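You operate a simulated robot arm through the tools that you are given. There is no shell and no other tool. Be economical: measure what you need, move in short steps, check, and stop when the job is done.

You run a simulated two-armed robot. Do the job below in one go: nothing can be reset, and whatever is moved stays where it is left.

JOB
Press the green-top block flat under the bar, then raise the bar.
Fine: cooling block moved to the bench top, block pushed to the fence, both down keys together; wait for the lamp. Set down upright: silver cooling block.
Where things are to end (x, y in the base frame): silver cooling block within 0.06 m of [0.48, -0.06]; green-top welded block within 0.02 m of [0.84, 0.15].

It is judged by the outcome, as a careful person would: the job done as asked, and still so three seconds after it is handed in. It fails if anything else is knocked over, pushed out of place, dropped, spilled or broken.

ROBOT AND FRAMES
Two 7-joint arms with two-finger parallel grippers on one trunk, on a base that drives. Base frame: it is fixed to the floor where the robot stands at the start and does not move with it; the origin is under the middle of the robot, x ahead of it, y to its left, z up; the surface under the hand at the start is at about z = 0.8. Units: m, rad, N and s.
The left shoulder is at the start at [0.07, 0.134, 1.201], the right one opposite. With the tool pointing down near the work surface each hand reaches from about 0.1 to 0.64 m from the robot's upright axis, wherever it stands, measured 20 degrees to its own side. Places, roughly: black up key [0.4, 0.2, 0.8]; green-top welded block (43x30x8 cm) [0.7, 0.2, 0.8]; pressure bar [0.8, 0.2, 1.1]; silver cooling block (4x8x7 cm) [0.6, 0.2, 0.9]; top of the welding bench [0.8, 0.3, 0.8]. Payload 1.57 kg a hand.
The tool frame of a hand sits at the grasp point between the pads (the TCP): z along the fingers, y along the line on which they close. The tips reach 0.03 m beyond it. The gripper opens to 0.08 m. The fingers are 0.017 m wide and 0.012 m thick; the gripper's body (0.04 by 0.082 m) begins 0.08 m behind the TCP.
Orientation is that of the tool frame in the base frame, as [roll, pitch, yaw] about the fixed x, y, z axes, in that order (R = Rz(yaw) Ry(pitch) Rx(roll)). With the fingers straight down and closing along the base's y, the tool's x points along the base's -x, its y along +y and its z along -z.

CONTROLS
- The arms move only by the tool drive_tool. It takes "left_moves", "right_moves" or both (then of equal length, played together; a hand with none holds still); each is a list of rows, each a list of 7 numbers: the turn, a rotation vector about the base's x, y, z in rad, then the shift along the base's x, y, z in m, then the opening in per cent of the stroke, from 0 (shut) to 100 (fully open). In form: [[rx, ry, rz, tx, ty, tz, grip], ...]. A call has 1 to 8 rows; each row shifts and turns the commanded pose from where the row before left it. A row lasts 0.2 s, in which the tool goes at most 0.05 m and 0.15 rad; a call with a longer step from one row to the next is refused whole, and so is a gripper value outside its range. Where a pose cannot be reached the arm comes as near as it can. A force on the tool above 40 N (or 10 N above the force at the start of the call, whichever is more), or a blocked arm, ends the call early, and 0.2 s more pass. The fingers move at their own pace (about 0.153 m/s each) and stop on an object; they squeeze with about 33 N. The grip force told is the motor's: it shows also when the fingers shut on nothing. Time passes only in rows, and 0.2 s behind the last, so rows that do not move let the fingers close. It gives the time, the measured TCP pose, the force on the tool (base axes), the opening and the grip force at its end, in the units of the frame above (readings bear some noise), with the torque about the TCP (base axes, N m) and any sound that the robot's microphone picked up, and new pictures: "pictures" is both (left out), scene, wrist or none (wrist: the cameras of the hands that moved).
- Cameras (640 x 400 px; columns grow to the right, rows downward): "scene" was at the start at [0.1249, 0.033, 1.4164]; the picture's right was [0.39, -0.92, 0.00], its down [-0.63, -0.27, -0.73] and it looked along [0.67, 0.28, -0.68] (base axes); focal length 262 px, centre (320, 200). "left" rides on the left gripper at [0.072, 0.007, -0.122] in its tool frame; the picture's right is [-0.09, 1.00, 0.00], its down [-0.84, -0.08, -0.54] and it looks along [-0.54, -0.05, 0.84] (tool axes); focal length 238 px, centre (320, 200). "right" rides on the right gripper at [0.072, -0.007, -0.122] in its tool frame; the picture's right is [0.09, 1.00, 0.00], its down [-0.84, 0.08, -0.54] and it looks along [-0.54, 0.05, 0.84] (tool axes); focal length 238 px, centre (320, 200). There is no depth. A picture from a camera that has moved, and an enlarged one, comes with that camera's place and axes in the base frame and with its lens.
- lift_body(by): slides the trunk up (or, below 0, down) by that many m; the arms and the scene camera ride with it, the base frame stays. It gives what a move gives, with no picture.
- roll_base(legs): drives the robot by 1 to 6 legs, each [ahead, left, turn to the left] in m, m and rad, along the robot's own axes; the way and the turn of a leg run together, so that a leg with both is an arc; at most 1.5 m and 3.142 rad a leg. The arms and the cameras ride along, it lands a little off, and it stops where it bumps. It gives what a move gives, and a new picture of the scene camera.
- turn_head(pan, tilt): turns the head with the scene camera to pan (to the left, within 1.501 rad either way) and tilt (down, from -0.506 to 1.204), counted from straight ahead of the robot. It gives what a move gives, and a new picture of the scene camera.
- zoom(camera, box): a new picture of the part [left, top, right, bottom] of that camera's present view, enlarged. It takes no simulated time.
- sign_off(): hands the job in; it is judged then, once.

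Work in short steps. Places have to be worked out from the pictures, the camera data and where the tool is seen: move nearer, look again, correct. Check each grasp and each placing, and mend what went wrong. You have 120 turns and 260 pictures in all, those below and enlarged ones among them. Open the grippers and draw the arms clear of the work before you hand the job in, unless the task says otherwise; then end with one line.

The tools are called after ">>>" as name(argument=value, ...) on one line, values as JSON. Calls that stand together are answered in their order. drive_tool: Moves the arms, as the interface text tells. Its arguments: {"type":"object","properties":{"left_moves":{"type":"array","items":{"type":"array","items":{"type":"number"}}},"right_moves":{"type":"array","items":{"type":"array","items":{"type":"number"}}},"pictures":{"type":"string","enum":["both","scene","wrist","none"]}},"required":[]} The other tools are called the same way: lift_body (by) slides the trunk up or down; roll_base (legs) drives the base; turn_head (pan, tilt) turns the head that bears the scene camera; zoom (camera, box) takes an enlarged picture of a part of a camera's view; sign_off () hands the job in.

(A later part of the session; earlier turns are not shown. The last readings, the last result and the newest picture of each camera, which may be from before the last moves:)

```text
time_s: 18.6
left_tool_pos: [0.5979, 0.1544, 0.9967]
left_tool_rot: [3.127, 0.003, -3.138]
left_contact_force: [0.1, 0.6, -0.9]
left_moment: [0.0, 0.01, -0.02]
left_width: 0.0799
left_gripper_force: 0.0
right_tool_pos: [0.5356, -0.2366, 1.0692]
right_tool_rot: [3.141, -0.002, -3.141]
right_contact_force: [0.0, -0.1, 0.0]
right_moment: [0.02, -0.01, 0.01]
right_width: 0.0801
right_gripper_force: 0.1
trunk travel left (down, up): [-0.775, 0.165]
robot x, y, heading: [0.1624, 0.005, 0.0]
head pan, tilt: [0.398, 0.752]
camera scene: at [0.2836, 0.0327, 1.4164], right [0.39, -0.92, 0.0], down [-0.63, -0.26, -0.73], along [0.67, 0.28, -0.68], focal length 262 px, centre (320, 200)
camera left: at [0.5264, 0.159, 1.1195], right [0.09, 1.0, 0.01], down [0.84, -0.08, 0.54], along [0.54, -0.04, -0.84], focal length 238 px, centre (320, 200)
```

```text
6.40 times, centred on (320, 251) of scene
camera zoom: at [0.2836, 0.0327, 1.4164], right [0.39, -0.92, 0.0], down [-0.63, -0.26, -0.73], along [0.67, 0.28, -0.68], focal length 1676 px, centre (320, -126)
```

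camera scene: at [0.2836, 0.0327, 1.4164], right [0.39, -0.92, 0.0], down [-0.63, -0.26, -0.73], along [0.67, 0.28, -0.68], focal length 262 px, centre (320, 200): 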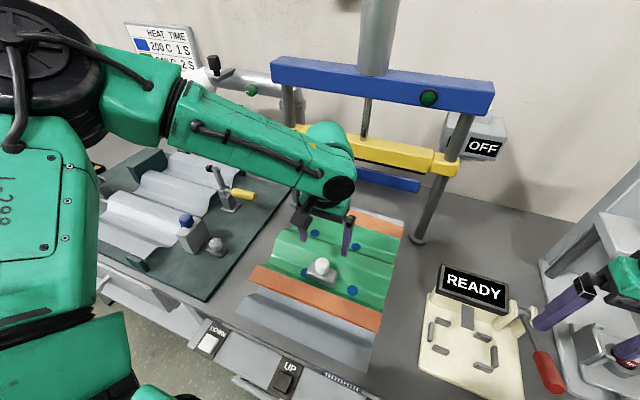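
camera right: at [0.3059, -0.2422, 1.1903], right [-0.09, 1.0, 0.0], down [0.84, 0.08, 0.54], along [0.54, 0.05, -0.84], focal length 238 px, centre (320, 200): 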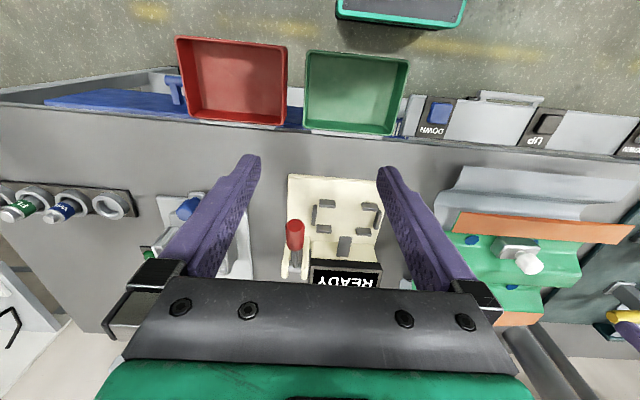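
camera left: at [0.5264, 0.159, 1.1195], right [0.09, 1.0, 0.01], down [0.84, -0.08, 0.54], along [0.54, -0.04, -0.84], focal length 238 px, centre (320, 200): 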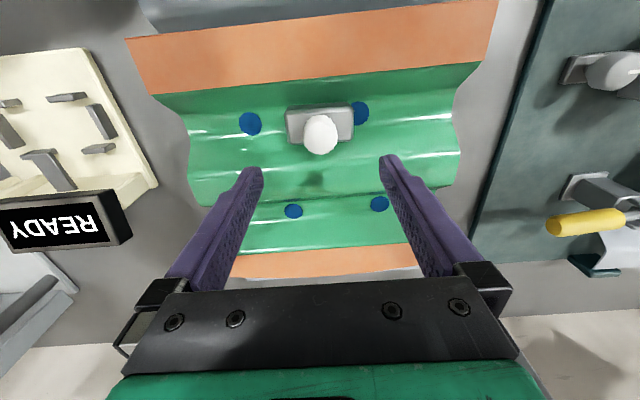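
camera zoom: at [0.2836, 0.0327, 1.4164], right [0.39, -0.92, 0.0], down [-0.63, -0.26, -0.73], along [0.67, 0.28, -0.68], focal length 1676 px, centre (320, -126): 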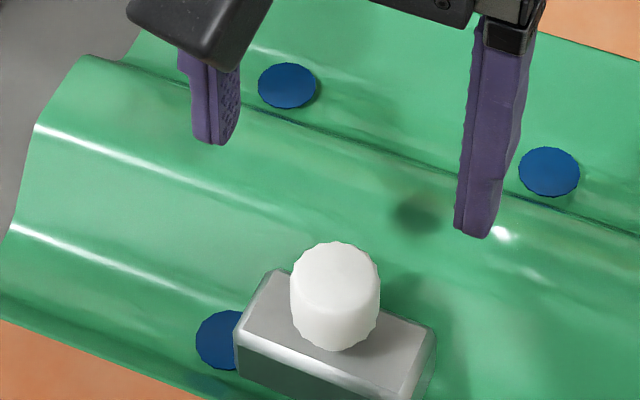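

The hand is over the knob at (0.598, 0.155). I lower with a 56 mm opening, slowly at the end, to TCP 0.903.

>>> drive_tool(left_moves=[[-0.014, 0, 0, 0, 0.001, -0.04, 70], [0, 0, 0, 0, 0, -0.03, 70], [0, 0, 0, 0, 0, -0.012, 70], [0, 0, 0, 0, 0, -0.006, 70], [0, 0, 0, 0, 0, -0.005, 70], [0, 0, 0, 0, 0, 0, 70]])

>>> zoom(camera="left", box=[220, 100, 420, 225])

>>> zoom(camera="scene", box=[270, 220, 370, 282])

```text
time_s: 20.0
left_tool_pos: [0.5981, 0.155, 0.9058]
left_tool_rot: [3.141, 0.01, 3.141]
left_contact_force: [3.6, 3.2, 19.0]
left_moment: [0.13, 0.04, -0.04]
left_width: 0.0558
left_gripper_force: 0.0
right_tool_pos: [0.535, -0.2355, 1.0696]
right_tool_rot: [-3.141, 0.002, 3.141]
right_contact_force: [-0.7, 0.3, 0.1]
right_moment: [-0.01, 0.01, 0.02]
right_width: 0.08
right_gripper_force: 0.1
trunk travel left (down, up): [-0.775, 0.165]
robot x, y, heading: [0.1606, 0.0022, -0.0]
head pan, tilt: [0.398, 0.752]
camera scene: at [0.2815, 0.0325, 1.417], right [0.39, -0.92, 0.0], down [-0.63, -0.26, -0.73], along [0.67, 0.28, -0.68], focal length 262 px, centre (320, 200)
camera left: at [0.5263, 0.1616, 1.0286], right [0.09, 1.0, 0.0], down [0.83, -0.08, 0.55], along [0.55, -0.05, -0.84], focal length 238 px, centre (320, 200)
```

scene: 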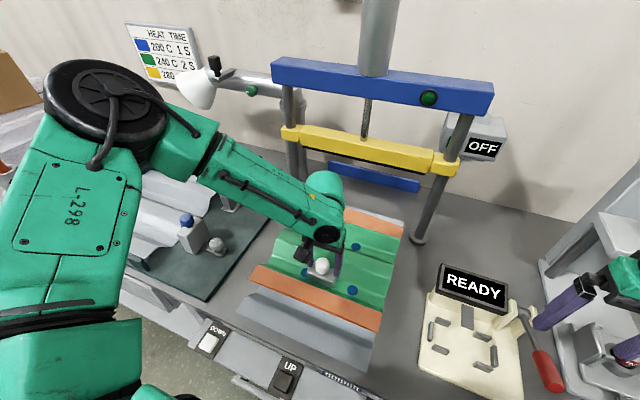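
left: 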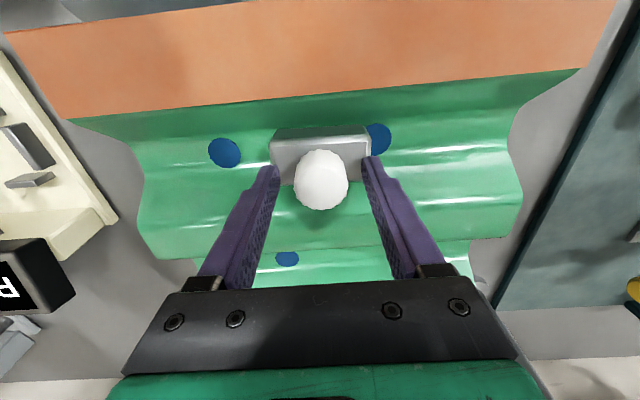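

```text
3.20 times, centred on (320, 162) of left
camera zoom: at [0.5263, 0.1616, 1.0286], right [0.09, 1.0, 0.0], down [0.83, -0.08, 0.55], along [0.55, -0.05, -0.84], focal length 763 px, centre (320, 320)
```

zoom: 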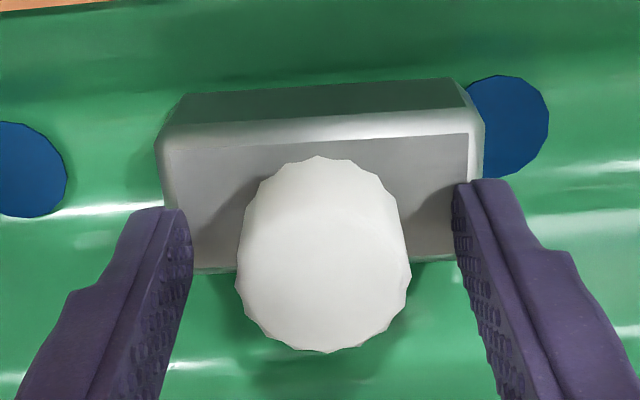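

```text
6.40 times, centred on (320, 251) of scene
camera zoom: at [0.2815, 0.0325, 1.417], right [0.39, -0.92, 0.0], down [-0.63, -0.26, -0.73], along [0.67, 0.28, -0.68], focal length 1676 px, centre (320, -126)
```

zoom: 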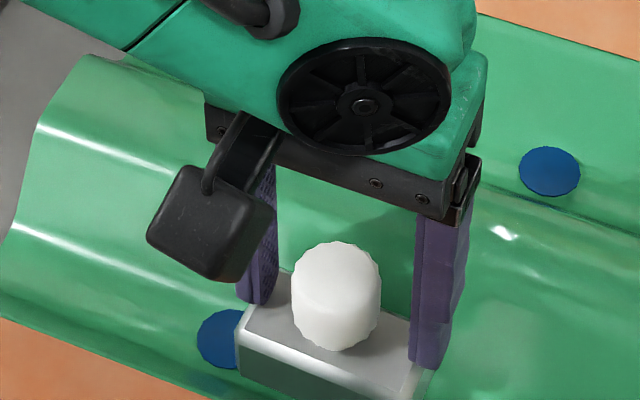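

The tips touch the body's top at z≈0.876, and the knob is now centred (the first grip was ~7 mm off its axis). I raise 2 mm, close, and lift gently.

>>> drive_tool(left_moves=[[0, 0, 0, 0, 0, 0.004, 70], [0, 0, 0, -0.001, 0.0005, 0, 20], [0, 0, 0, 0, 0, 0, 0], [0, 0, 0, 0, 0, 0, 0], [0, 0, 0, 0, 0, 0.004, 0], [0, 0, 0, 0, 0, 0.004, 0], [0, 0, 0, 0, 0, 0.004, 0], [0, 0, 0, 0, 0, 0, 0]])

>>> zoom(camera="scene", box=[270, 220, 370, 282])

```text
time_s: 21.8
left_tool_pos: [0.5975, 0.156, 0.9199]
left_tool_rot: [3.141, 0.002, 3.141]
left_contact_force: [-0.2, -0.3, -3.1]
left_moment: [0.01, -0.02, -0.03]
left_width: 0.0308
left_gripper_force: 32.7
right_tool_pos: [0.5369, -0.2367, 1.0675]
right_tool_rot: [3.141, 0.001, 3.14]
right_contact_force: [-0.9, -0.6, -0.8]
right_moment: [0.0, 0.01, -0.01]
right_width: 0.0803
right_gripper_force: 0.0
trunk travel left (down, up): [-0.775, 0.165]
robot x, y, heading: [0.1566, 0.0013, -0.001]
head pan, tilt: [0.398, 0.752]
camera scene: at [0.284, 0.0328, 1.4164], right [0.39, -0.92, 0.0], down [-0.63, -0.26, -0.73], along [0.67, 0.28, -0.68], focal length 262 px, centre (320, 200)
camera left: at [0.5257, 0.1626, 1.0425], right [0.09, 1.0, 0.0], down [0.84, -0.08, 0.54], along [0.54, -0.05, -0.84], focal length 238 px, centre (320, 200)
```

scene: 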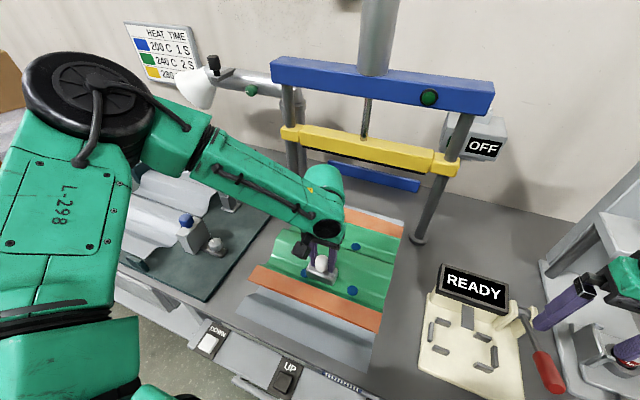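
left: 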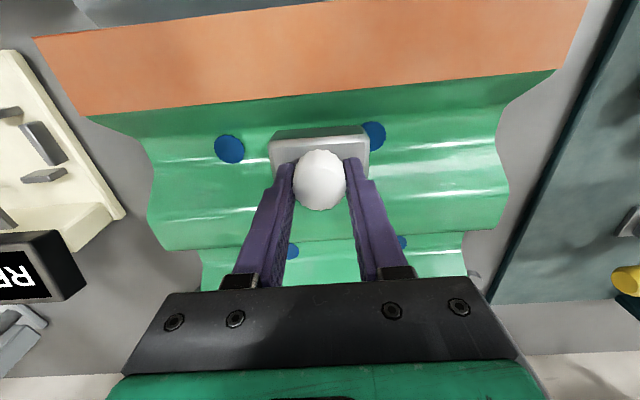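

```text
6.40 times, centred on (320, 251) of scene
camera zoom: at [0.284, 0.0328, 1.4164], right [0.39, -0.92, 0.0], down [-0.63, -0.26, -0.73], along [0.67, 0.28, -0.68], focal length 1676 px, centre (320, -126)
```

zoom: 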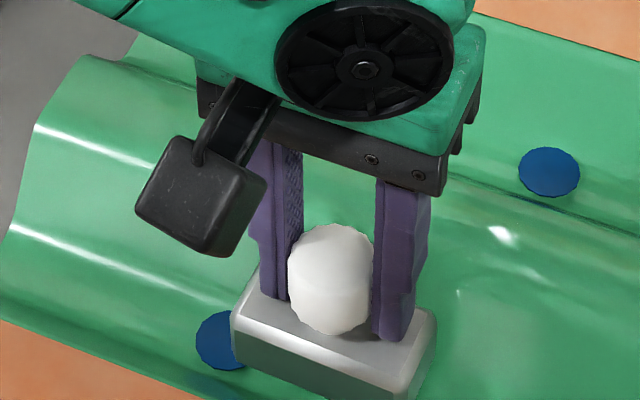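

The tool carries about 3 N and the grip holds at 31 mm. I lift further.

>>> drive_tool(left_moves=[[0, 0, 0, 0, 0, 0.006, 0], [0, 0, 0, 0, 0, 0.008, 0], [0, 0, 0, 0, 0, 0.012, 0], [0, 0, 0, 0, 0, 0.015, 0], [0, 0, 0, 0, 0, 0.015, 0], [0, 0, 0, 0, 0, 0.01, 0], [0, 0, 0, 0, 0, 0, 0]])

```text
time_s: 23.4
left_tool_pos: [0.5976, 0.1563, 0.9856]
left_tool_rot: [-3.141, 0.002, 3.141]
left_contact_force: [0.2, 0.4, -2.5]
left_moment: [0.01, -0.01, -0.02]
left_width: 0.0309
left_gripper_force: 33.1
right_tool_pos: [0.5382, -0.2368, 1.0682]
right_tool_rot: [-3.141, 0.0, 3.141]
right_contact_force: [0.0, -0.2, -0.4]
right_moment: [-0.01, -0.02, 0.01]
right_width: 0.08
right_gripper_force: 0.0
trunk travel left (down, up): [-0.775, 0.165]
robot x, y, heading: [0.157, -0.0025, -0.001]
head pan, tilt: [0.398, 0.752]
camera scene: at [0.2842, 0.0328, 1.4164], right [0.39, -0.92, 0.0], down [-0.63, -0.26, -0.73], along [0.67, 0.28, -0.68], focal length 262 px, centre (320, 200)
camera left: at [0.5256, 0.1627, 1.1089], right [0.09, 1.0, 0.0], down [0.84, -0.08, 0.54], along [0.54, -0.05, -0.84], focal length 238 px, centre (320, 200)
```

scene: 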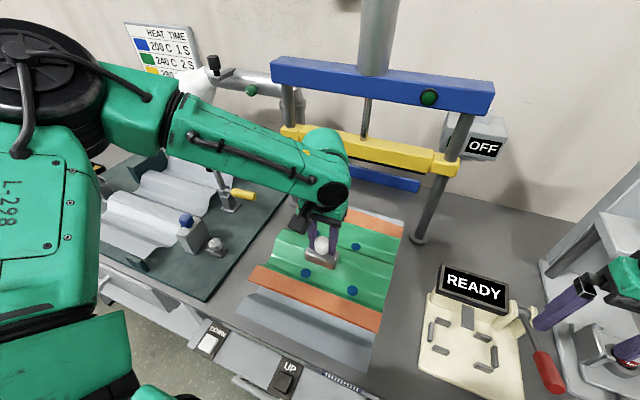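
left: 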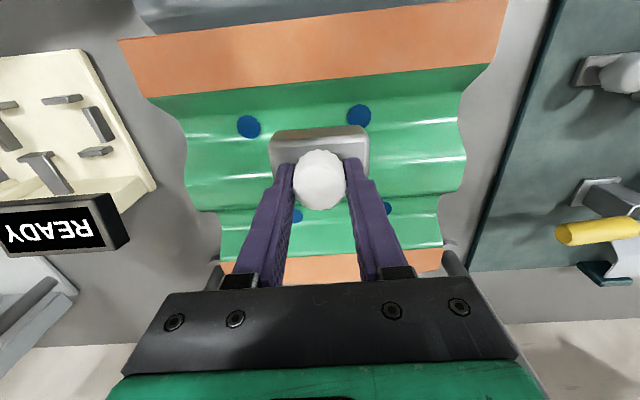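

The block hangs level in the hand. I carry it to above (0.47, -0.055), drawing the right hand back to keep apart.

>>> drive_tool(left_moves=[[0, 0, 0, -0.01, -0.015, 0.0, 0], [0, 0, 0, -0.017, -0.028, 0, 0], [0, 0, 0, -0.017, -0.03, 0, 0], [0, 0, 0, -0.017, -0.03, 0, 0], [0, 0, 0, -0.017, -0.03, 0, 0], [0, 0, 0, -0.017, -0.03, 0, 0], [0, 0, 0, -0.017, -0.028, 0, 0], [0, 0, 0, -0.015, -0.02, 0, 0]], right_moves=[[0, 0, 0, -0.02, -0.01, 0, 100], [0, 0, 0, -0.02, -0.01, 0, 100], [0, 0, 0, -0.02, -0.01, 0, 100], [0, 0, 0, -0.02, -0.01, 0, 100], [0, 0, 0, -0.02, -0.01, 0, 100], [0, 0, 0, -0.02, -0.01, 0, 100], [0, 0, 0, 0, 0, 0, 100], [0, 0, 0, 0, 0, 0, 100]])

```text
time_s: 25.2
left_tool_pos: [0.4561, 0.0224, 1.0062]
left_tool_rot: [-3.139, 0.004, -3.14]
left_contact_force: [-0.3, -0.2, -2.1]
left_moment: [0.04, 0.0, 0.01]
left_width: 0.031
left_gripper_force: 32.7
left hand out of reach, approached as far as the arm can: row 5, 6, 7, 8
right_tool_pos: [0.4173, -0.2955, 1.07]
right_tool_rot: [-3.141, -0.001, 3.141]
right_contact_force: [0.4, 0.0, 0.9]
right_moment: [0.0, -0.01, 0.0]
right_width: 0.08
right_gripper_force: 0.0
trunk travel left (down, up): [-0.775, 0.165]
robot x, y, heading: [0.1568, 0.0007, 0.001]
head pan, tilt: [0.398, 0.752]
camera scene: at [0.2834, 0.0325, 1.4164], right [0.39, -0.92, 0.0], down [-0.63, -0.26, -0.73], along [0.67, 0.28, -0.68], focal length 262 px, centre (320, 200)
camera right: at [0.3452, -0.3032, 1.19], right [-0.09, 1.0, 0.0], down [0.84, 0.08, 0.54], along [0.54, 0.05, -0.84], focal length 238 px, centre (320, 200)
camera left: at [0.3843, 0.0297, 1.1301], right [0.09, 1.0, 0.0], down [0.84, -0.07, 0.54], along [0.54, -0.05, -0.84], focal length 238 px, centre (320, 200)
```

scene: 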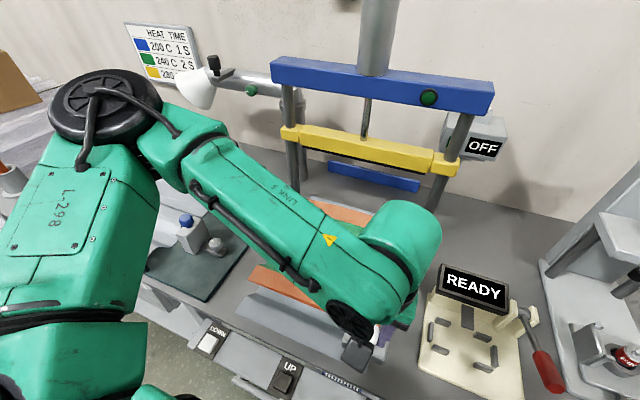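
right: 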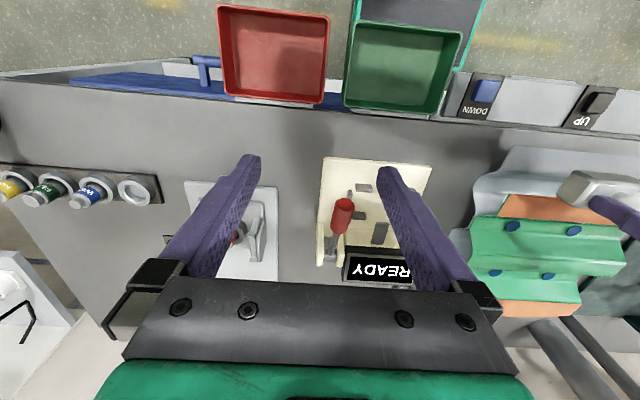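
left: 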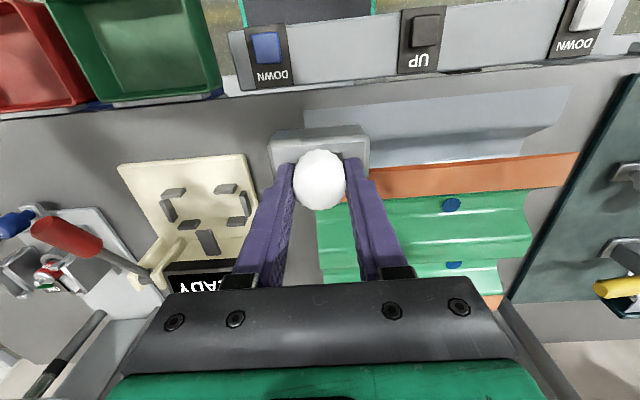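

The left arm cannot cross further inward, so I slide the base sideways to the right by 0.09 m, carrying the block along.

>>> roll_base(legs=[[0, -0.09, 0]])

```text
time_s: 26.3
left_tool_pos: [0.4563, -0.0616, 1.006]
left_tool_rot: [-3.135, 0.002, -3.139]
left_contact_force: [0.2, 0.7, -2.3]
left_moment: [-0.02, -0.03, 0.05]
left_width: 0.0309
left_gripper_force: 33.1
right_tool_pos: [0.4186, -0.3798, 1.0693]
right_tool_rot: [-3.139, 0.0, -3.141]
right_contact_force: [0.2, -0.1, 0.1]
right_moment: [0.0, 0.05, 0.02]
right_width: 0.0799
right_gripper_force: 0.0
trunk travel left (down, up): [-0.775, 0.165]
robot x, y, heading: [0.1612, -0.087, 0.003]
head pan, tilt: [0.398, 0.752]
camera scene: at [0.2839, -0.052, 1.4163], right [0.39, -0.92, 0.0], down [-0.63, -0.27, -0.73], along [0.67, 0.28, -0.68], focal length 262 px, centre (320, 200)
```

scene: 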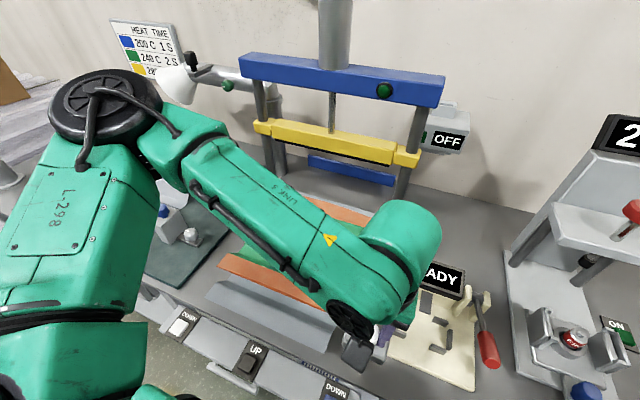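

I'm at (0.456, -0.062). I move 1.5 cm ahead and lower partway, then look for clearances.

>>> drive_tool(left_moves=[[0, 0, 0, 0.012, 0.005, -0.03, 0], [0, 0, 0, 0, 0, -0.03, 0], [0, 0, 0, 0, 0, -0.03, 0], [0, 0, 0, 0, 0, 0, 0]], pictures="both")

```text
time_s: 27.3
left_tool_pos: [0.4642, -0.0344, 0.9293]
left_tool_rot: [-3.139, 0.001, -3.14]
left_contact_force: [0.1, -0.2, -1.5]
left_moment: [0.05, -0.03, 0.02]
left_width: 0.0308
left_gripper_force: 32.9
left hand out of reach, approached as far as the arm can: row 1, 2, 3
right_tool_pos: [0.4176, -0.383, 1.0677]
right_tool_rot: [-3.14, -0.001, -3.14]
right_contact_force: [-1.1, 1.2, -0.3]
right_moment: [-0.01, 0.0, -0.05]
right_width: 0.0799
right_gripper_force: 0.0
trunk travel left (down, up): [-0.775, 0.165]
robot x, y, heading: [0.1594, -0.0853, 0.001]
head pan, tilt: [0.398, 0.752]
camera scene: at [0.2839, -0.0545, 1.4164], right [0.39, -0.92, 0.0], down [-0.63, -0.27, -0.73], along [0.67, 0.28, -0.68], focal length 262 px, centre (320, 200)
camera left: at [0.393, -0.0283, 1.0521], right [0.09, 1.0, 0.0], down [0.84, -0.07, 0.54], along [0.54, -0.05, -0.84], focal length 238 px, centre (320, 200)
```

scene: 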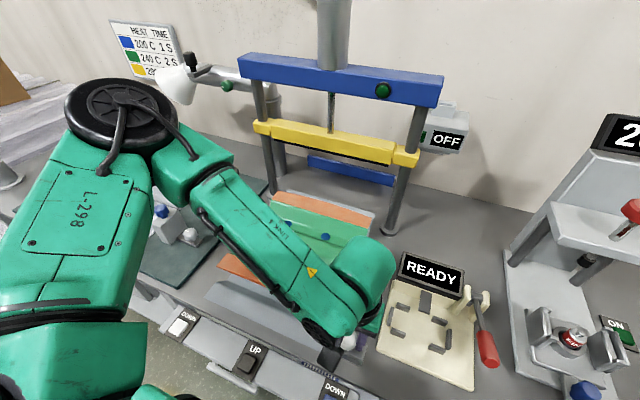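
left: 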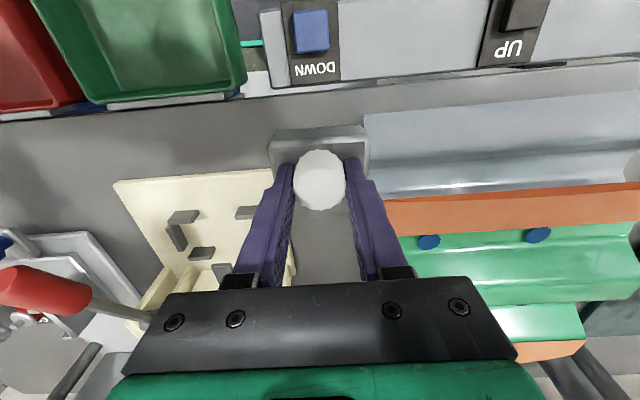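

Lower down the arm is held back at y -0.034, so I slide the base another 0.07 m to the right.

>>> roll_base(legs=[[0, -0.07, 0]])

>>> drive_tool(left_moves=[[0, 0, 0, 0.004, 0.03, 0, 0], [0, 0, 0, 0, 0, 0, 0]], pictures="wrist")

```text
time_s: 28.3
left_tool_pos: [0.4644, -0.1018, 0.9294]
left_tool_rot: [-3.134, 0.002, -3.137]
left_contact_force: [-0.1, 0.5, -2.1]
left_moment: [-0.04, 0.0, 0.01]
left_width: 0.0309
left_gripper_force: 32.8
right_tool_pos: [0.4181, -0.4488, 1.0698]
right_tool_rot: [-3.137, 0.0, -3.14]
right_contact_force: [-0.7, 0.0, 0.6]
right_moment: [-0.03, 0.01, -0.01]
right_width: 0.08
right_gripper_force: 0.1
trunk travel left (down, up): [-0.775, 0.165]
robot x, y, heading: [0.1598, -0.1578, -0.001]
head pan, tilt: [0.398, 0.752]
camera scene: at [0.2839, -0.1197, 1.4163], right [0.39, -0.92, 0.0], down [-0.63, -0.27, -0.73], along [0.67, 0.28, -0.68], focal length 262 px, centre (320, 200)
```

scene: 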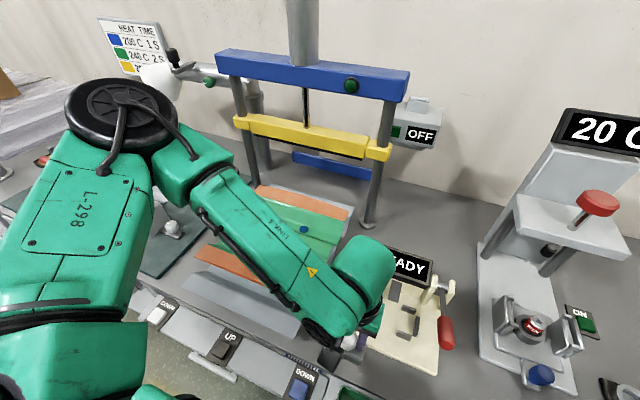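

```text
time_s: 28.9
left_tool_pos: [0.4699, -0.0745, 0.9294]
left_tool_rot: [-3.141, 0.0, -3.137]
left_contact_force: [-0.1, 0.3, -3.5]
left_moment: [0.01, 0.01, -0.02]
left_width: 0.031
left_gripper_force: 33.4
right_tool_pos: [0.4183, -0.4521, 1.0696]
right_tool_rot: [-3.139, 0.0, -3.14]
right_contact_force: [0.9, 0.4, 0.3]
right_moment: [0.03, 0.0, -0.03]
right_width: 0.0801
right_gripper_force: 0.0
trunk travel left (down, up): [-0.775, 0.165]
robot x, y, heading: [0.1586, -0.1589, 0.004]
head pan, tilt: [0.398, 0.752]
camera left: at [0.3987, -0.0678, 1.0534], right [0.09, 1.0, 0.0], down [0.84, -0.07, 0.54], along [0.54, -0.05, -0.84], focal length 238 px, centre (320, 200)
```

left: 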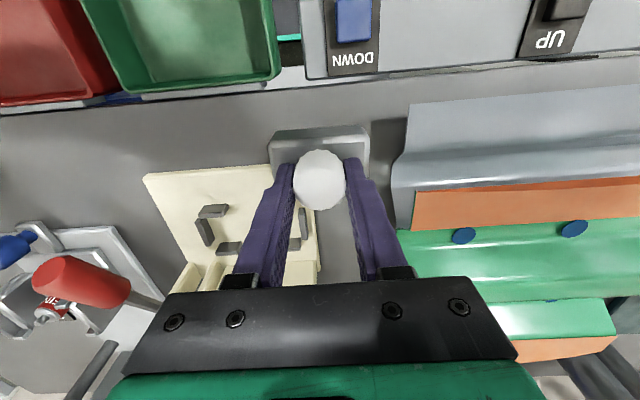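

The cream plate starts at x≈0.51 and the welded block at y≈0, so (0.467, -0.06) is free. I centre there and lower toward the bench.

>>> drive_tool(left_moves=[[0, 0, 0, -0.003, 0.014, 0, 0], [0, 0, 0, 0, 0, -0.02, 0], [0, 0, 0, 0, 0, -0.018, 0], [0, 0, 0, 0, 0, -0.008, 0], [0, 0, 0, 0, 0, -0.004, 0], [0, 0, 0, 0, 0, 0, 0]], pictures="both")

```text
time_s: 30.3
left_tool_pos: [0.4749, -0.0642, 0.8769]
left_tool_rot: [-3.137, 0.003, -3.137]
left_contact_force: [-0.5, 0.4, -1.5]
left_moment: [0.01, 0.01, 0.0]
left_width: 0.031
left_gripper_force: 33.2
left hand out of reach, approached as far as the arm can: row 1
right_tool_pos: [0.4191, -0.4526, 1.0679]
right_tool_rot: [3.141, -0.001, -3.14]
right_contact_force: [0.1, -1.2, -0.8]
right_moment: [-0.02, 0.01, -0.03]
right_width: 0.0799
right_gripper_force: 0.2
trunk travel left (down, up): [-0.775, 0.165]
robot x, y, heading: [0.1609, -0.1565, 0.006]
head pan, tilt: [0.398, 0.752]
camera scene: at [0.2839, -0.1251, 1.4164], right [0.39, -0.92, 0.0], down [-0.63, -0.27, -0.73], along [0.67, 0.28, -0.68], focal length 262 px, centre (320, 200)
camera left: at [0.4032, -0.0577, 1.0002], right [0.09, 1.0, 0.0], down [0.84, -0.07, 0.54], along [0.54, -0.05, -0.84], focal length 238 px, centre (320, 200)
```

scene: 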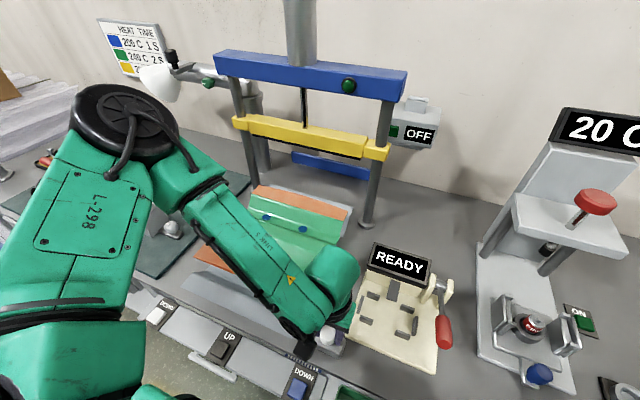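
left: 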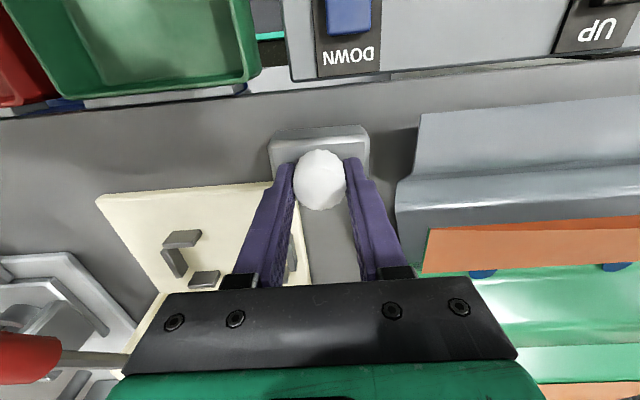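

At z 0.877 the block should be some millimetres above the bench. I go down in small steps until it touches.

>>> drive_tool(left_moves=[[0, 0, 0, -0.004, 0, -0.003, 0], [0, 0, 0, 0, 0, -0.003, 0], [0, 0, 0, 0, 0, -0.002, 0], [0, 0, 0, 0, 0, 0, 0]], pictures="none")

>>> zoom(camera="scene", box=[280, 300, 380, 362])

```text
time_s: 31.3
left_tool_pos: [0.471, -0.0622, 0.8699]
left_tool_rot: [-3.139, 0.003, -3.137]
left_contact_force: [0.6, -0.1, -0.6]
left_moment: [-0.01, -0.03, 0.0]
left_width: 0.0307
left_gripper_force: 33.2
right_tool_pos: [0.418, -0.4521, 1.0682]
right_tool_rot: [-3.142, 0.0, -3.139]
right_contact_force: [0.3, 0.2, -0.9]
right_moment: [0.03, -0.02, -0.02]
right_width: 0.08
right_gripper_force: 0.1
trunk travel left (down, up): [-0.775, 0.165]
robot x, y, heading: [0.1579, -0.1554, 0.001]
head pan, tilt: [0.398, 0.752]
```

```text
6.40 times, centred on (330, 331) of scene
camera zoom: at [0.2838, -0.1248, 1.4164], right [0.39, -0.92, 0.0], down [-0.63, -0.27, -0.73], along [0.67, 0.28, -0.68], focal length 1676 px, centre (256, -638)
```

zoom: 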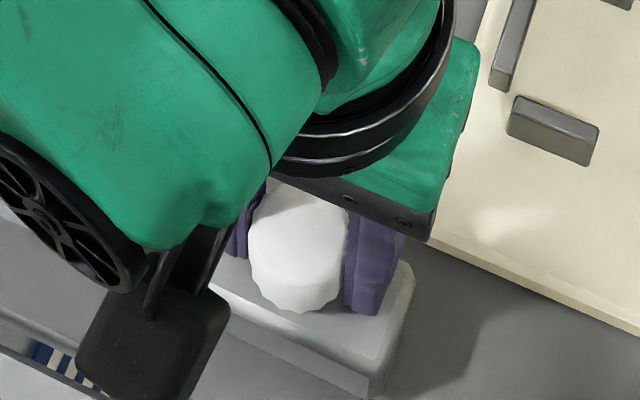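

The carried load has almost vanished, so it's about to rest. A few more millimetres until firm contact shows.

>>> drive_tool(left_moves=[[0, 0, 0, 0, 0, -0.0015, 0], [0, 0, 0, 0, 0, -0.0015, 0], [0, 0, 0, 0, 0, 0, 0]], pictures="none")

```text
time_s: 32.1
left_tool_pos: [0.4688, -0.0632, 0.8674]
left_tool_rot: [-3.136, 0.003, -3.138]
left_contact_force: [0.7, -0.3, -1.7]
left_moment: [0.0, -0.06, 0.0]
left_width: 0.0309
left_gripper_force: 33.5
right_tool_pos: [0.4178, -0.4533, 1.0696]
right_tool_rot: [-3.141, -0.001, -3.139]
right_contact_force: [-0.4, 0.0, 0.5]
right_moment: [-0.01, -0.01, 0.01]
right_width: 0.08
right_gripper_force: 0.0
trunk travel left (down, up): [-0.775, 0.165]
robot x, y, heading: [0.1573, -0.1611, 0.004]
head pan, tilt: [0.398, 0.752]
```

Still hanging by the readings; I continue down in small steps.

>>> drive_tool(left_moves=[[0, 0, 0, 0, 0, -0.002, 0], [0, 0, 0, 0, 0, -0.002, 0], [0, 0, 0, 0, 0, -0.002, 0], [0, 0, 0, 0, 0, 0, 0]], pictures="wrist")

```text
time_s: 33.1
left_tool_pos: [0.4692, -0.0594, 0.8638]
left_tool_rot: [-3.136, 0.002, -3.139]
left_contact_force: [-0.1, 0.3, -3.3]
left_moment: [0.01, -0.02, 0.03]
left_width: 0.0309
left_gripper_force: 33.6
left hand out of reach, approached as far as the arm can: row 2
right_tool_pos: [0.4185, -0.4514, 1.0686]
right_tool_rot: [3.141, 0.0, -3.14]
right_contact_force: [-0.6, -1.3, 0.4]
right_moment: [0.01, -0.04, 0.01]
right_width: 0.0798
right_gripper_force: 0.0
trunk travel left (down, up): [-0.775, 0.165]
robot x, y, heading: [0.1575, -0.1544, 0.004]
head pan, tilt: [0.398, 0.752]
camera left: at [0.3984, -0.0532, 0.9873], right [0.09, 1.0, 0.0], down [0.84, -0.07, 0.54], along [0.54, -0.05, -0.84], focal length 238 px, centre (320, 200)
```

left: 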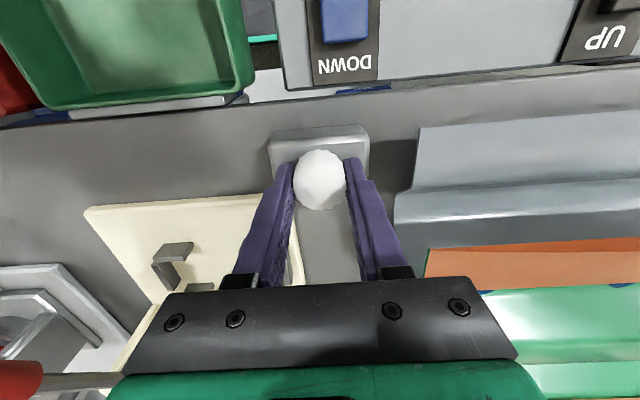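

Still hanging, with the arm near a reach limit. I continue downward and watch the force.

>>> drive_tool(left_moves=[[0, 0, 0, -0.002, 0.002, -0.003, 0], [0, 0, 0, 0, 0, -0.003, 0], [0, 0, 0, 0, 0, -0.003, 0], [0, 0, 0, 0, 0, 0, 0]], pictures="none")

>>> zoom(camera="left", box=[240, 100, 440, 225])

```text
time_s: 34.1
left_tool_pos: [0.4668, -0.058, 0.8596]
left_tool_rot: [-3.135, 0.009, -3.139]
left_contact_force: [3.6, -4.5, 28.2]
left_moment: [0.17, 0.4, -0.04]
left_width: 0.0309
left_gripper_force: 33.5
left hand out of reach, approached as far as the arm can: row 2
right_tool_pos: [0.4162, -0.4548, 1.0693]
right_tool_rot: [3.14, 0.001, -3.141]
right_contact_force: [0.1, 0.2, 0.3]
right_moment: [0.0, 0.01, 0.03]
right_width: 0.0803
right_gripper_force: 0.1
trunk travel left (down, up): [-0.775, 0.165]
robot x, y, heading: [0.1587, -0.1559, 0.003]
head pan, tilt: [0.398, 0.752]
```

```text
3.20 times, centred on (340, 162) of left
camera zoom: at [0.3947, -0.0501, 0.9829], right [0.09, 1.0, 0.0], down [0.83, -0.07, 0.55], along [0.55, -0.05, -0.84], focal length 763 px, centre (256, 320)
```

zoom: 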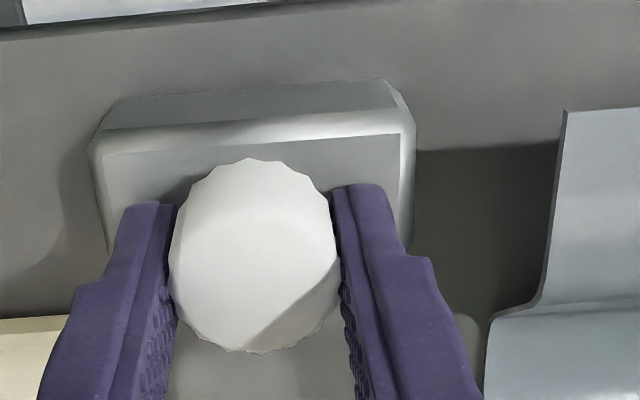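

Now +28 N upward: the block stands on the bench at about (0.467, -0.058). I relieve 3 mm, open, and rise straight up.

>>> drive_tool(left_moves=[[0, 0, 0, 0, 0, 0.003, 0], [0, 0, 0, 0, 0, 0, 40], [0, 0, 0, 0, 0, 0, 70], [0, 0, 0, 0, 0, 0, 70], [0, 0, 0, 0, 0, 0.02, 70], [0, 0, 0, 0, 0, 0.03, 70], [0, 0, 0, 0, 0, 0.04, 70], [0, 0, 0, 0, 0, 0.04, 70]])

```text
time_s: 35.9
left_tool_pos: [0.4674, -0.0573, 0.9]
left_tool_rot: [-3.138, 0.002, -3.137]
left_contact_force: [1.1, 0.0, 1.3]
left_moment: [0.01, -0.01, -0.01]
left_width: 0.056
left_gripper_force: 0.1
left hand out of reach, approached as far as the arm can: row 6, 7, 8
right_tool_pos: [0.417, -0.4535, 1.0686]
right_tool_rot: [-3.142, 0.001, -3.141]
right_contact_force: [0.0, 0.2, -0.6]
right_moment: [0.01, -0.01, 0.02]
right_width: 0.0798
right_gripper_force: 0.0
trunk travel left (down, up): [-0.775, 0.165]
robot x, y, heading: [0.1567, -0.1554, 0.005]
head pan, tilt: [0.398, 0.752]
camera scene: at [0.2834, -0.125, 1.4165], right [0.39, -0.92, 0.0], down [-0.63, -0.27, -0.73], along [0.67, 0.28, -0.68], focal length 262 px, centre (320, 200)
camera left: at [0.3966, -0.05, 1.0237], right [0.09, 1.0, 0.0], down [0.84, -0.07, 0.54], along [0.54, -0.05, -0.84], focal length 238 px, centre (320, 200)
```

scene: 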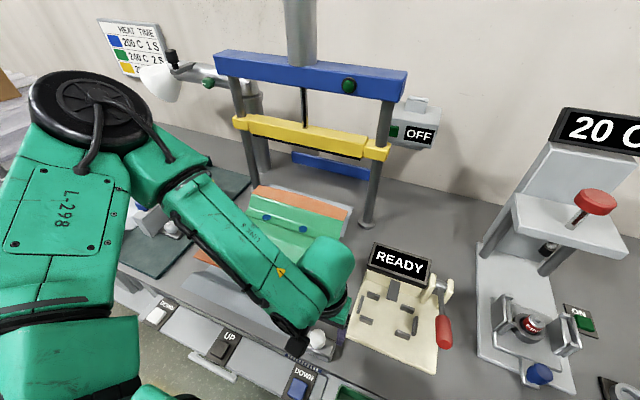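
left: 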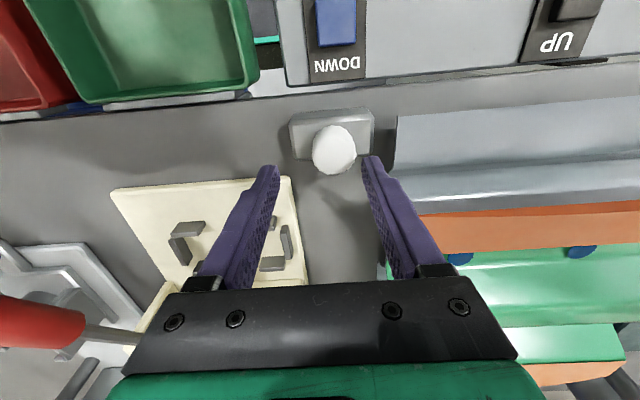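

The block stands upright and free near (0.466, -0.048), within its mark. I raise the left hand and back it off to its own side, then I'll slide the base left to be centred on the press.

>>> drive_tool(left_moves=[[0, 0, 0, 0, 0.0, 0.02, 70], [0, 0, 0, 0, 0.02, 0.03, 70], [0, 0, 0, 0, 0.03, 0.03, 70], [0, 0, 0, 0, 0.04, 0.03, 70], [0, 0, 0, 0, 0.04, 0.02, 70], [0, 0, 0, 0, 0.04, 0, 70]], right_moves=[[0, 0, 0, 0, 0.0, 0.0, 50], [0, 0, 0, 0, 0, 0, 50], [0, 0, 0, 0, 0.0, 0, 0], [0, 0, 0, 0, 0.0, 0, 0], [0, 0, 0, 0, 0, 0, 0], [0, 0, 0, 0, 0, 0, 0]], pictures="none")

>>> roll_base(legs=[[0, 0.31, 0]])

```text
time_s: 37.3
left_tool_pos: [0.5132, 0.1034, 1.0198]
left_tool_rot: [-3.135, 0.002, -3.138]
left_contact_force: [0.3, 0.5, -0.6]
left_moment: [-0.04, 0.04, -0.03]
left_width: 0.0561
left_gripper_force: 0.1
left hand out of reach, approached as far as the arm can: row 1, 2, 3
right_tool_pos: [0.4183, -0.4515, 1.0686]
right_tool_rot: [-3.14, -0.001, -3.14]
right_contact_force: [-0.7, 0.2, 0.0]
right_moment: [-0.03, 0.02, -0.02]
right_width: 0.0
right_gripper_force: 21.1
trunk travel left (down, up): [-0.775, 0.165]
robot x, y, heading: [0.1602, -0.1593, 0.003]
head pan, tilt: [0.398, 0.752]
```

```text
time_s: 39.3
left_tool_pos: [0.5113, 0.4029, 1.0203]
left_tool_rot: [-3.14, 0.004, -3.137]
left_contact_force: [0.6, 0.0, -0.7]
left_moment: [0.02, -0.02, 0.02]
left_width: 0.0562
left_gripper_force: 0.0
right_tool_pos: [0.4188, -0.1531, 1.0688]
right_tool_rot: [3.14, 0.001, -3.137]
right_contact_force: [-0.2, -0.2, -0.9]
right_moment: [0.01, 0.0, 0.03]
right_width: 0.0002
right_gripper_force: 21.2
trunk travel left (down, up): [-0.775, 0.165]
robot x, y, heading: [0.1601, 0.1456, -0.001]
head pan, tilt: [0.398, 0.752]
camera scene: at [0.2828, 0.1732, 1.4165], right [0.39, -0.92, 0.0], down [-0.63, -0.27, -0.73], along [0.67, 0.29, -0.68], focal length 262 px, centre (320, 200)
```

scene: 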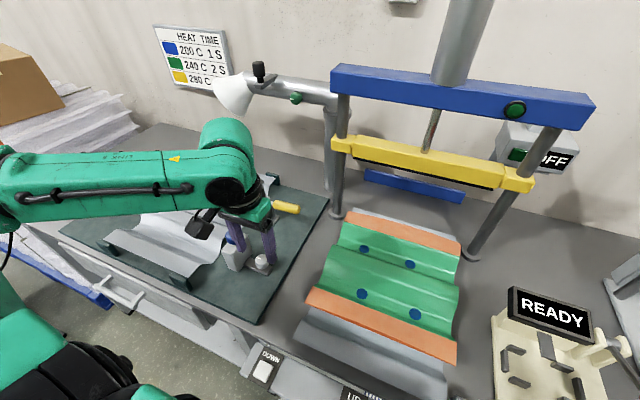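

The base is now centred on the press. I turn the head straight ahead and down for a square view of block, keys and press.

>>> turn_head(pan=0.0, tilt=0.85)

```text
time_s: 40.2
left_tool_pos: [0.5111, 0.4037, 1.0204]
left_tool_rot: [-3.138, 0.005, -3.137]
left_contact_force: [0.1, 0.1, -1.1]
left_moment: [0.02, 0.0, 0.01]
left_width: 0.0562
left_gripper_force: 0.1
right_tool_pos: [0.4185, -0.1522, 1.0686]
right_tool_rot: [3.141, 0.001, -3.137]
right_contact_force: [0.2, 0.0, 1.0]
right_moment: [-0.03, 0.03, 0.04]
right_width: 0.0001
right_gripper_force: 21.4
trunk travel left (down, up): [-0.775, 0.165]
robot x, y, heading: [0.1595, 0.1424, 0.001]
head pan, tilt: [0.0, 0.85]
camera scene: at [0.2848, 0.1435, 1.4086], right [0.0, -1.0, 0.0], down [-0.75, 0.0, -0.66], along [0.66, 0.0, -0.75], focal length 262 px, centre (320, 200)
```

scene: 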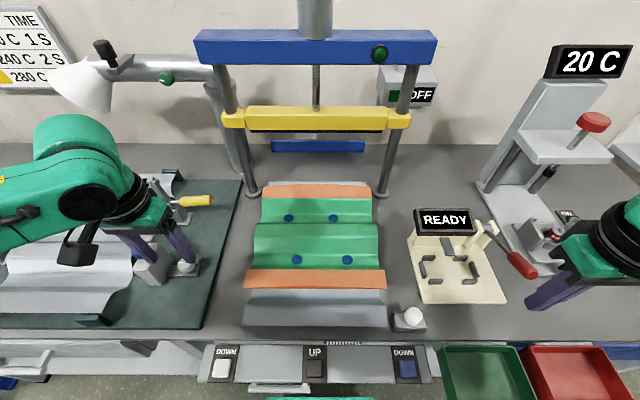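

Clear view: the welded block spans y≈-0.01…0.31, its front edge at x≈0.457, the fence at x≈1.07; it must travel about 0.18 m. I look closer at the front edge and the clearances.

>>> zoom(camera="scene", box=[200, 260, 440, 400])

>>> zoom(camera="scene", box=[220, 90, 420, 215])

```text
2.67 times, centred on (320, 330) of scene
camera zoom: at [0.2848, 0.1435, 1.4086], right [0.0, -1.0, 0.0], down [-0.75, 0.0, -0.66], along [0.66, 0.0, -0.75], focal length 698 px, centre (320, -147)
```

zoom: 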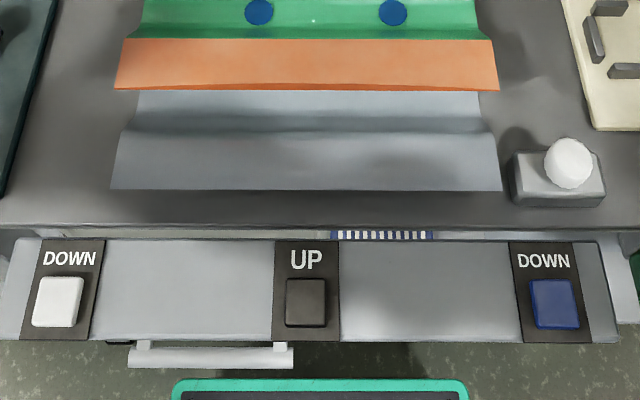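

```text
3.20 times, centred on (320, 152) of scene
camera zoom: at [0.2848, 0.1435, 1.4086], right [0.0, -1.0, 0.0], down [-0.75, 0.0, -0.66], along [0.66, 0.0, -0.75], focal length 838 px, centre (320, 352)
```

zoom: 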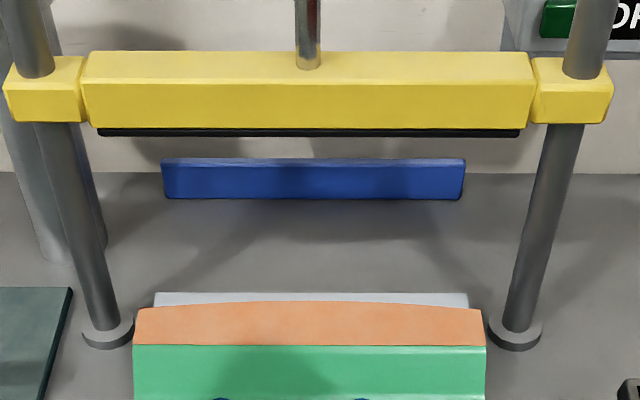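

The front edge is a sheet at about z 0.80–0.83. I'll push it with both closed hands at y≈0.24 and 0.065, fingertips close above the bench; first I bring them over the strip in front of it, staying high.

>>> drive_tool(left_moves=[[0, 0, 0, -0.017, -0.033, 0, 40], [0, 0, 0, -0.017, -0.033, 0, 0], [0, 0, 0, -0.017, -0.033, 0, 0], [0, 0, 0, -0.017, -0.033, 0, 0], [0, 0, 0, -0.018, -0.032, 0, 0], [0, 0, 0, 0, 0, 0, 0]], right_moves=[[0, 0, 0, 0.001, 0.0434, 0, 0], [0, 0, 0, 0.001, 0.0434, 0, 0], [0, 0, 0, 0.001, 0.0434, 0, 0], [0, 0, 0, 0.001, 0.0434, -0.015, 0], [0, 0, 0, 0.001, 0.0434, -0.035, 0], [0, 0, 0, 0, 0, 0, 0]])

```text
refused: row 5 steps farther than a row can; nothing moved
```

Row 5's step was too long; I resend it without the steep drop.

>>> drive_tool(left_moves=[[0, 0, 0, -0.017, -0.033, 0, 40], [0, 0, 0, -0.017, -0.033, 0, 0], [0, 0, 0, -0.017, -0.033, 0, 0], [0, 0, 0, -0.017, -0.033, 0, 0], [0, 0, 0, -0.018, -0.032, 0, 0], [0, 0, 0, 0, 0, 0, 0]], right_moves=[[0, 0, 0, 0.001, 0.0434, 0, 0], [0, 0, 0, 0.001, 0.0434, 0, 0], [0, 0, 0, 0.001, 0.0434, 0, 0], [0, 0, 0, 0.001, 0.0434, -0.01, 0], [0, 0, 0, 0.001, 0.0434, -0.015, 0], [0, 0, 0, 0, 0, -0.025, 0]])

```text
time_s: 41.6
left_tool_pos: [0.4846, 0.2727, 1.046]
left_tool_rot: [-3.14, 0.002, -3.137]
left_contact_force: [0.0, -0.6, 1.1]
left_moment: [-0.01, -0.01, 0.04]
left_width: 0.0
left_gripper_force: 21.6
left hand out of reach, approached as far as the arm can: row 2, 3, 4, 5
right_tool_pos: [0.4238, 0.0635, 1.016]
right_tool_rot: [-3.142, 0.003, -3.136]
right_contact_force: [-0.3, -0.4, 0.4]
right_moment: [-0.02, 0.01, -0.01]
right_width: 0.0001
right_gripper_force: 21.4
trunk travel left (down, up): [-0.775, 0.165]
robot x, y, heading: [0.1626, 0.1436, 0.006]
head pan, tilt: [0.0, 0.85]
camera scene: at [0.2844, 0.1421, 1.4087], right [0.0, -1.0, 0.0], down [-0.75, 0.0, -0.66], along [0.66, 0.0, -0.75], focal length 262 px, centre (320, 200)
camera right: at [0.3518, 0.0568, 1.1389], right [-0.1, 1.0, 0.0], down [0.84, 0.08, 0.54], along [0.54, 0.05, -0.84], focal length 238 px, centre (320, 200)
camera left: at [0.4136, 0.2788, 1.1685], right [0.09, 1.0, 0.0], down [0.84, -0.07, 0.54], along [0.54, -0.05, -0.84], focal length 238 px, centre (320, 200)
```

scene: 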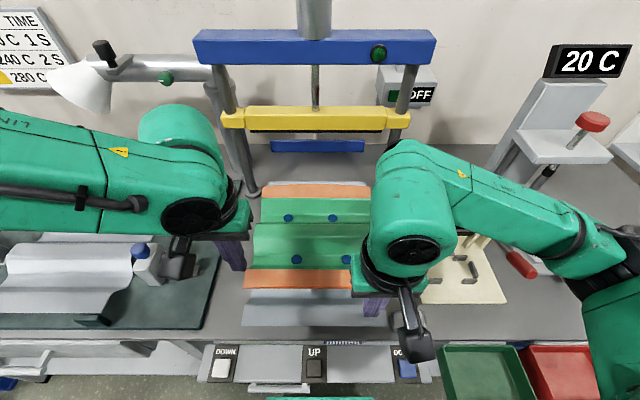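
right: 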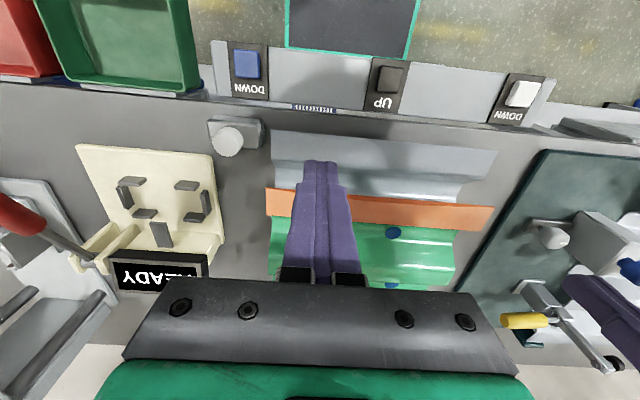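
left: 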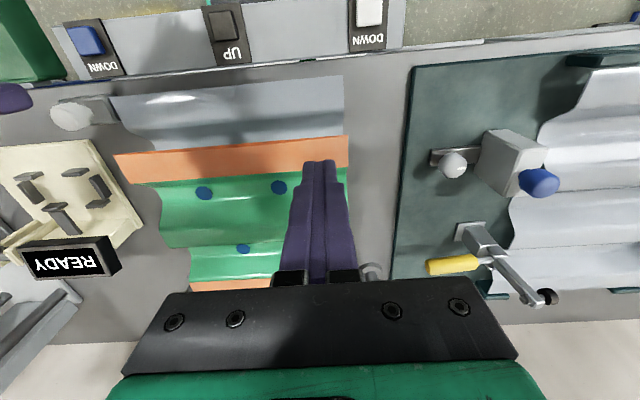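

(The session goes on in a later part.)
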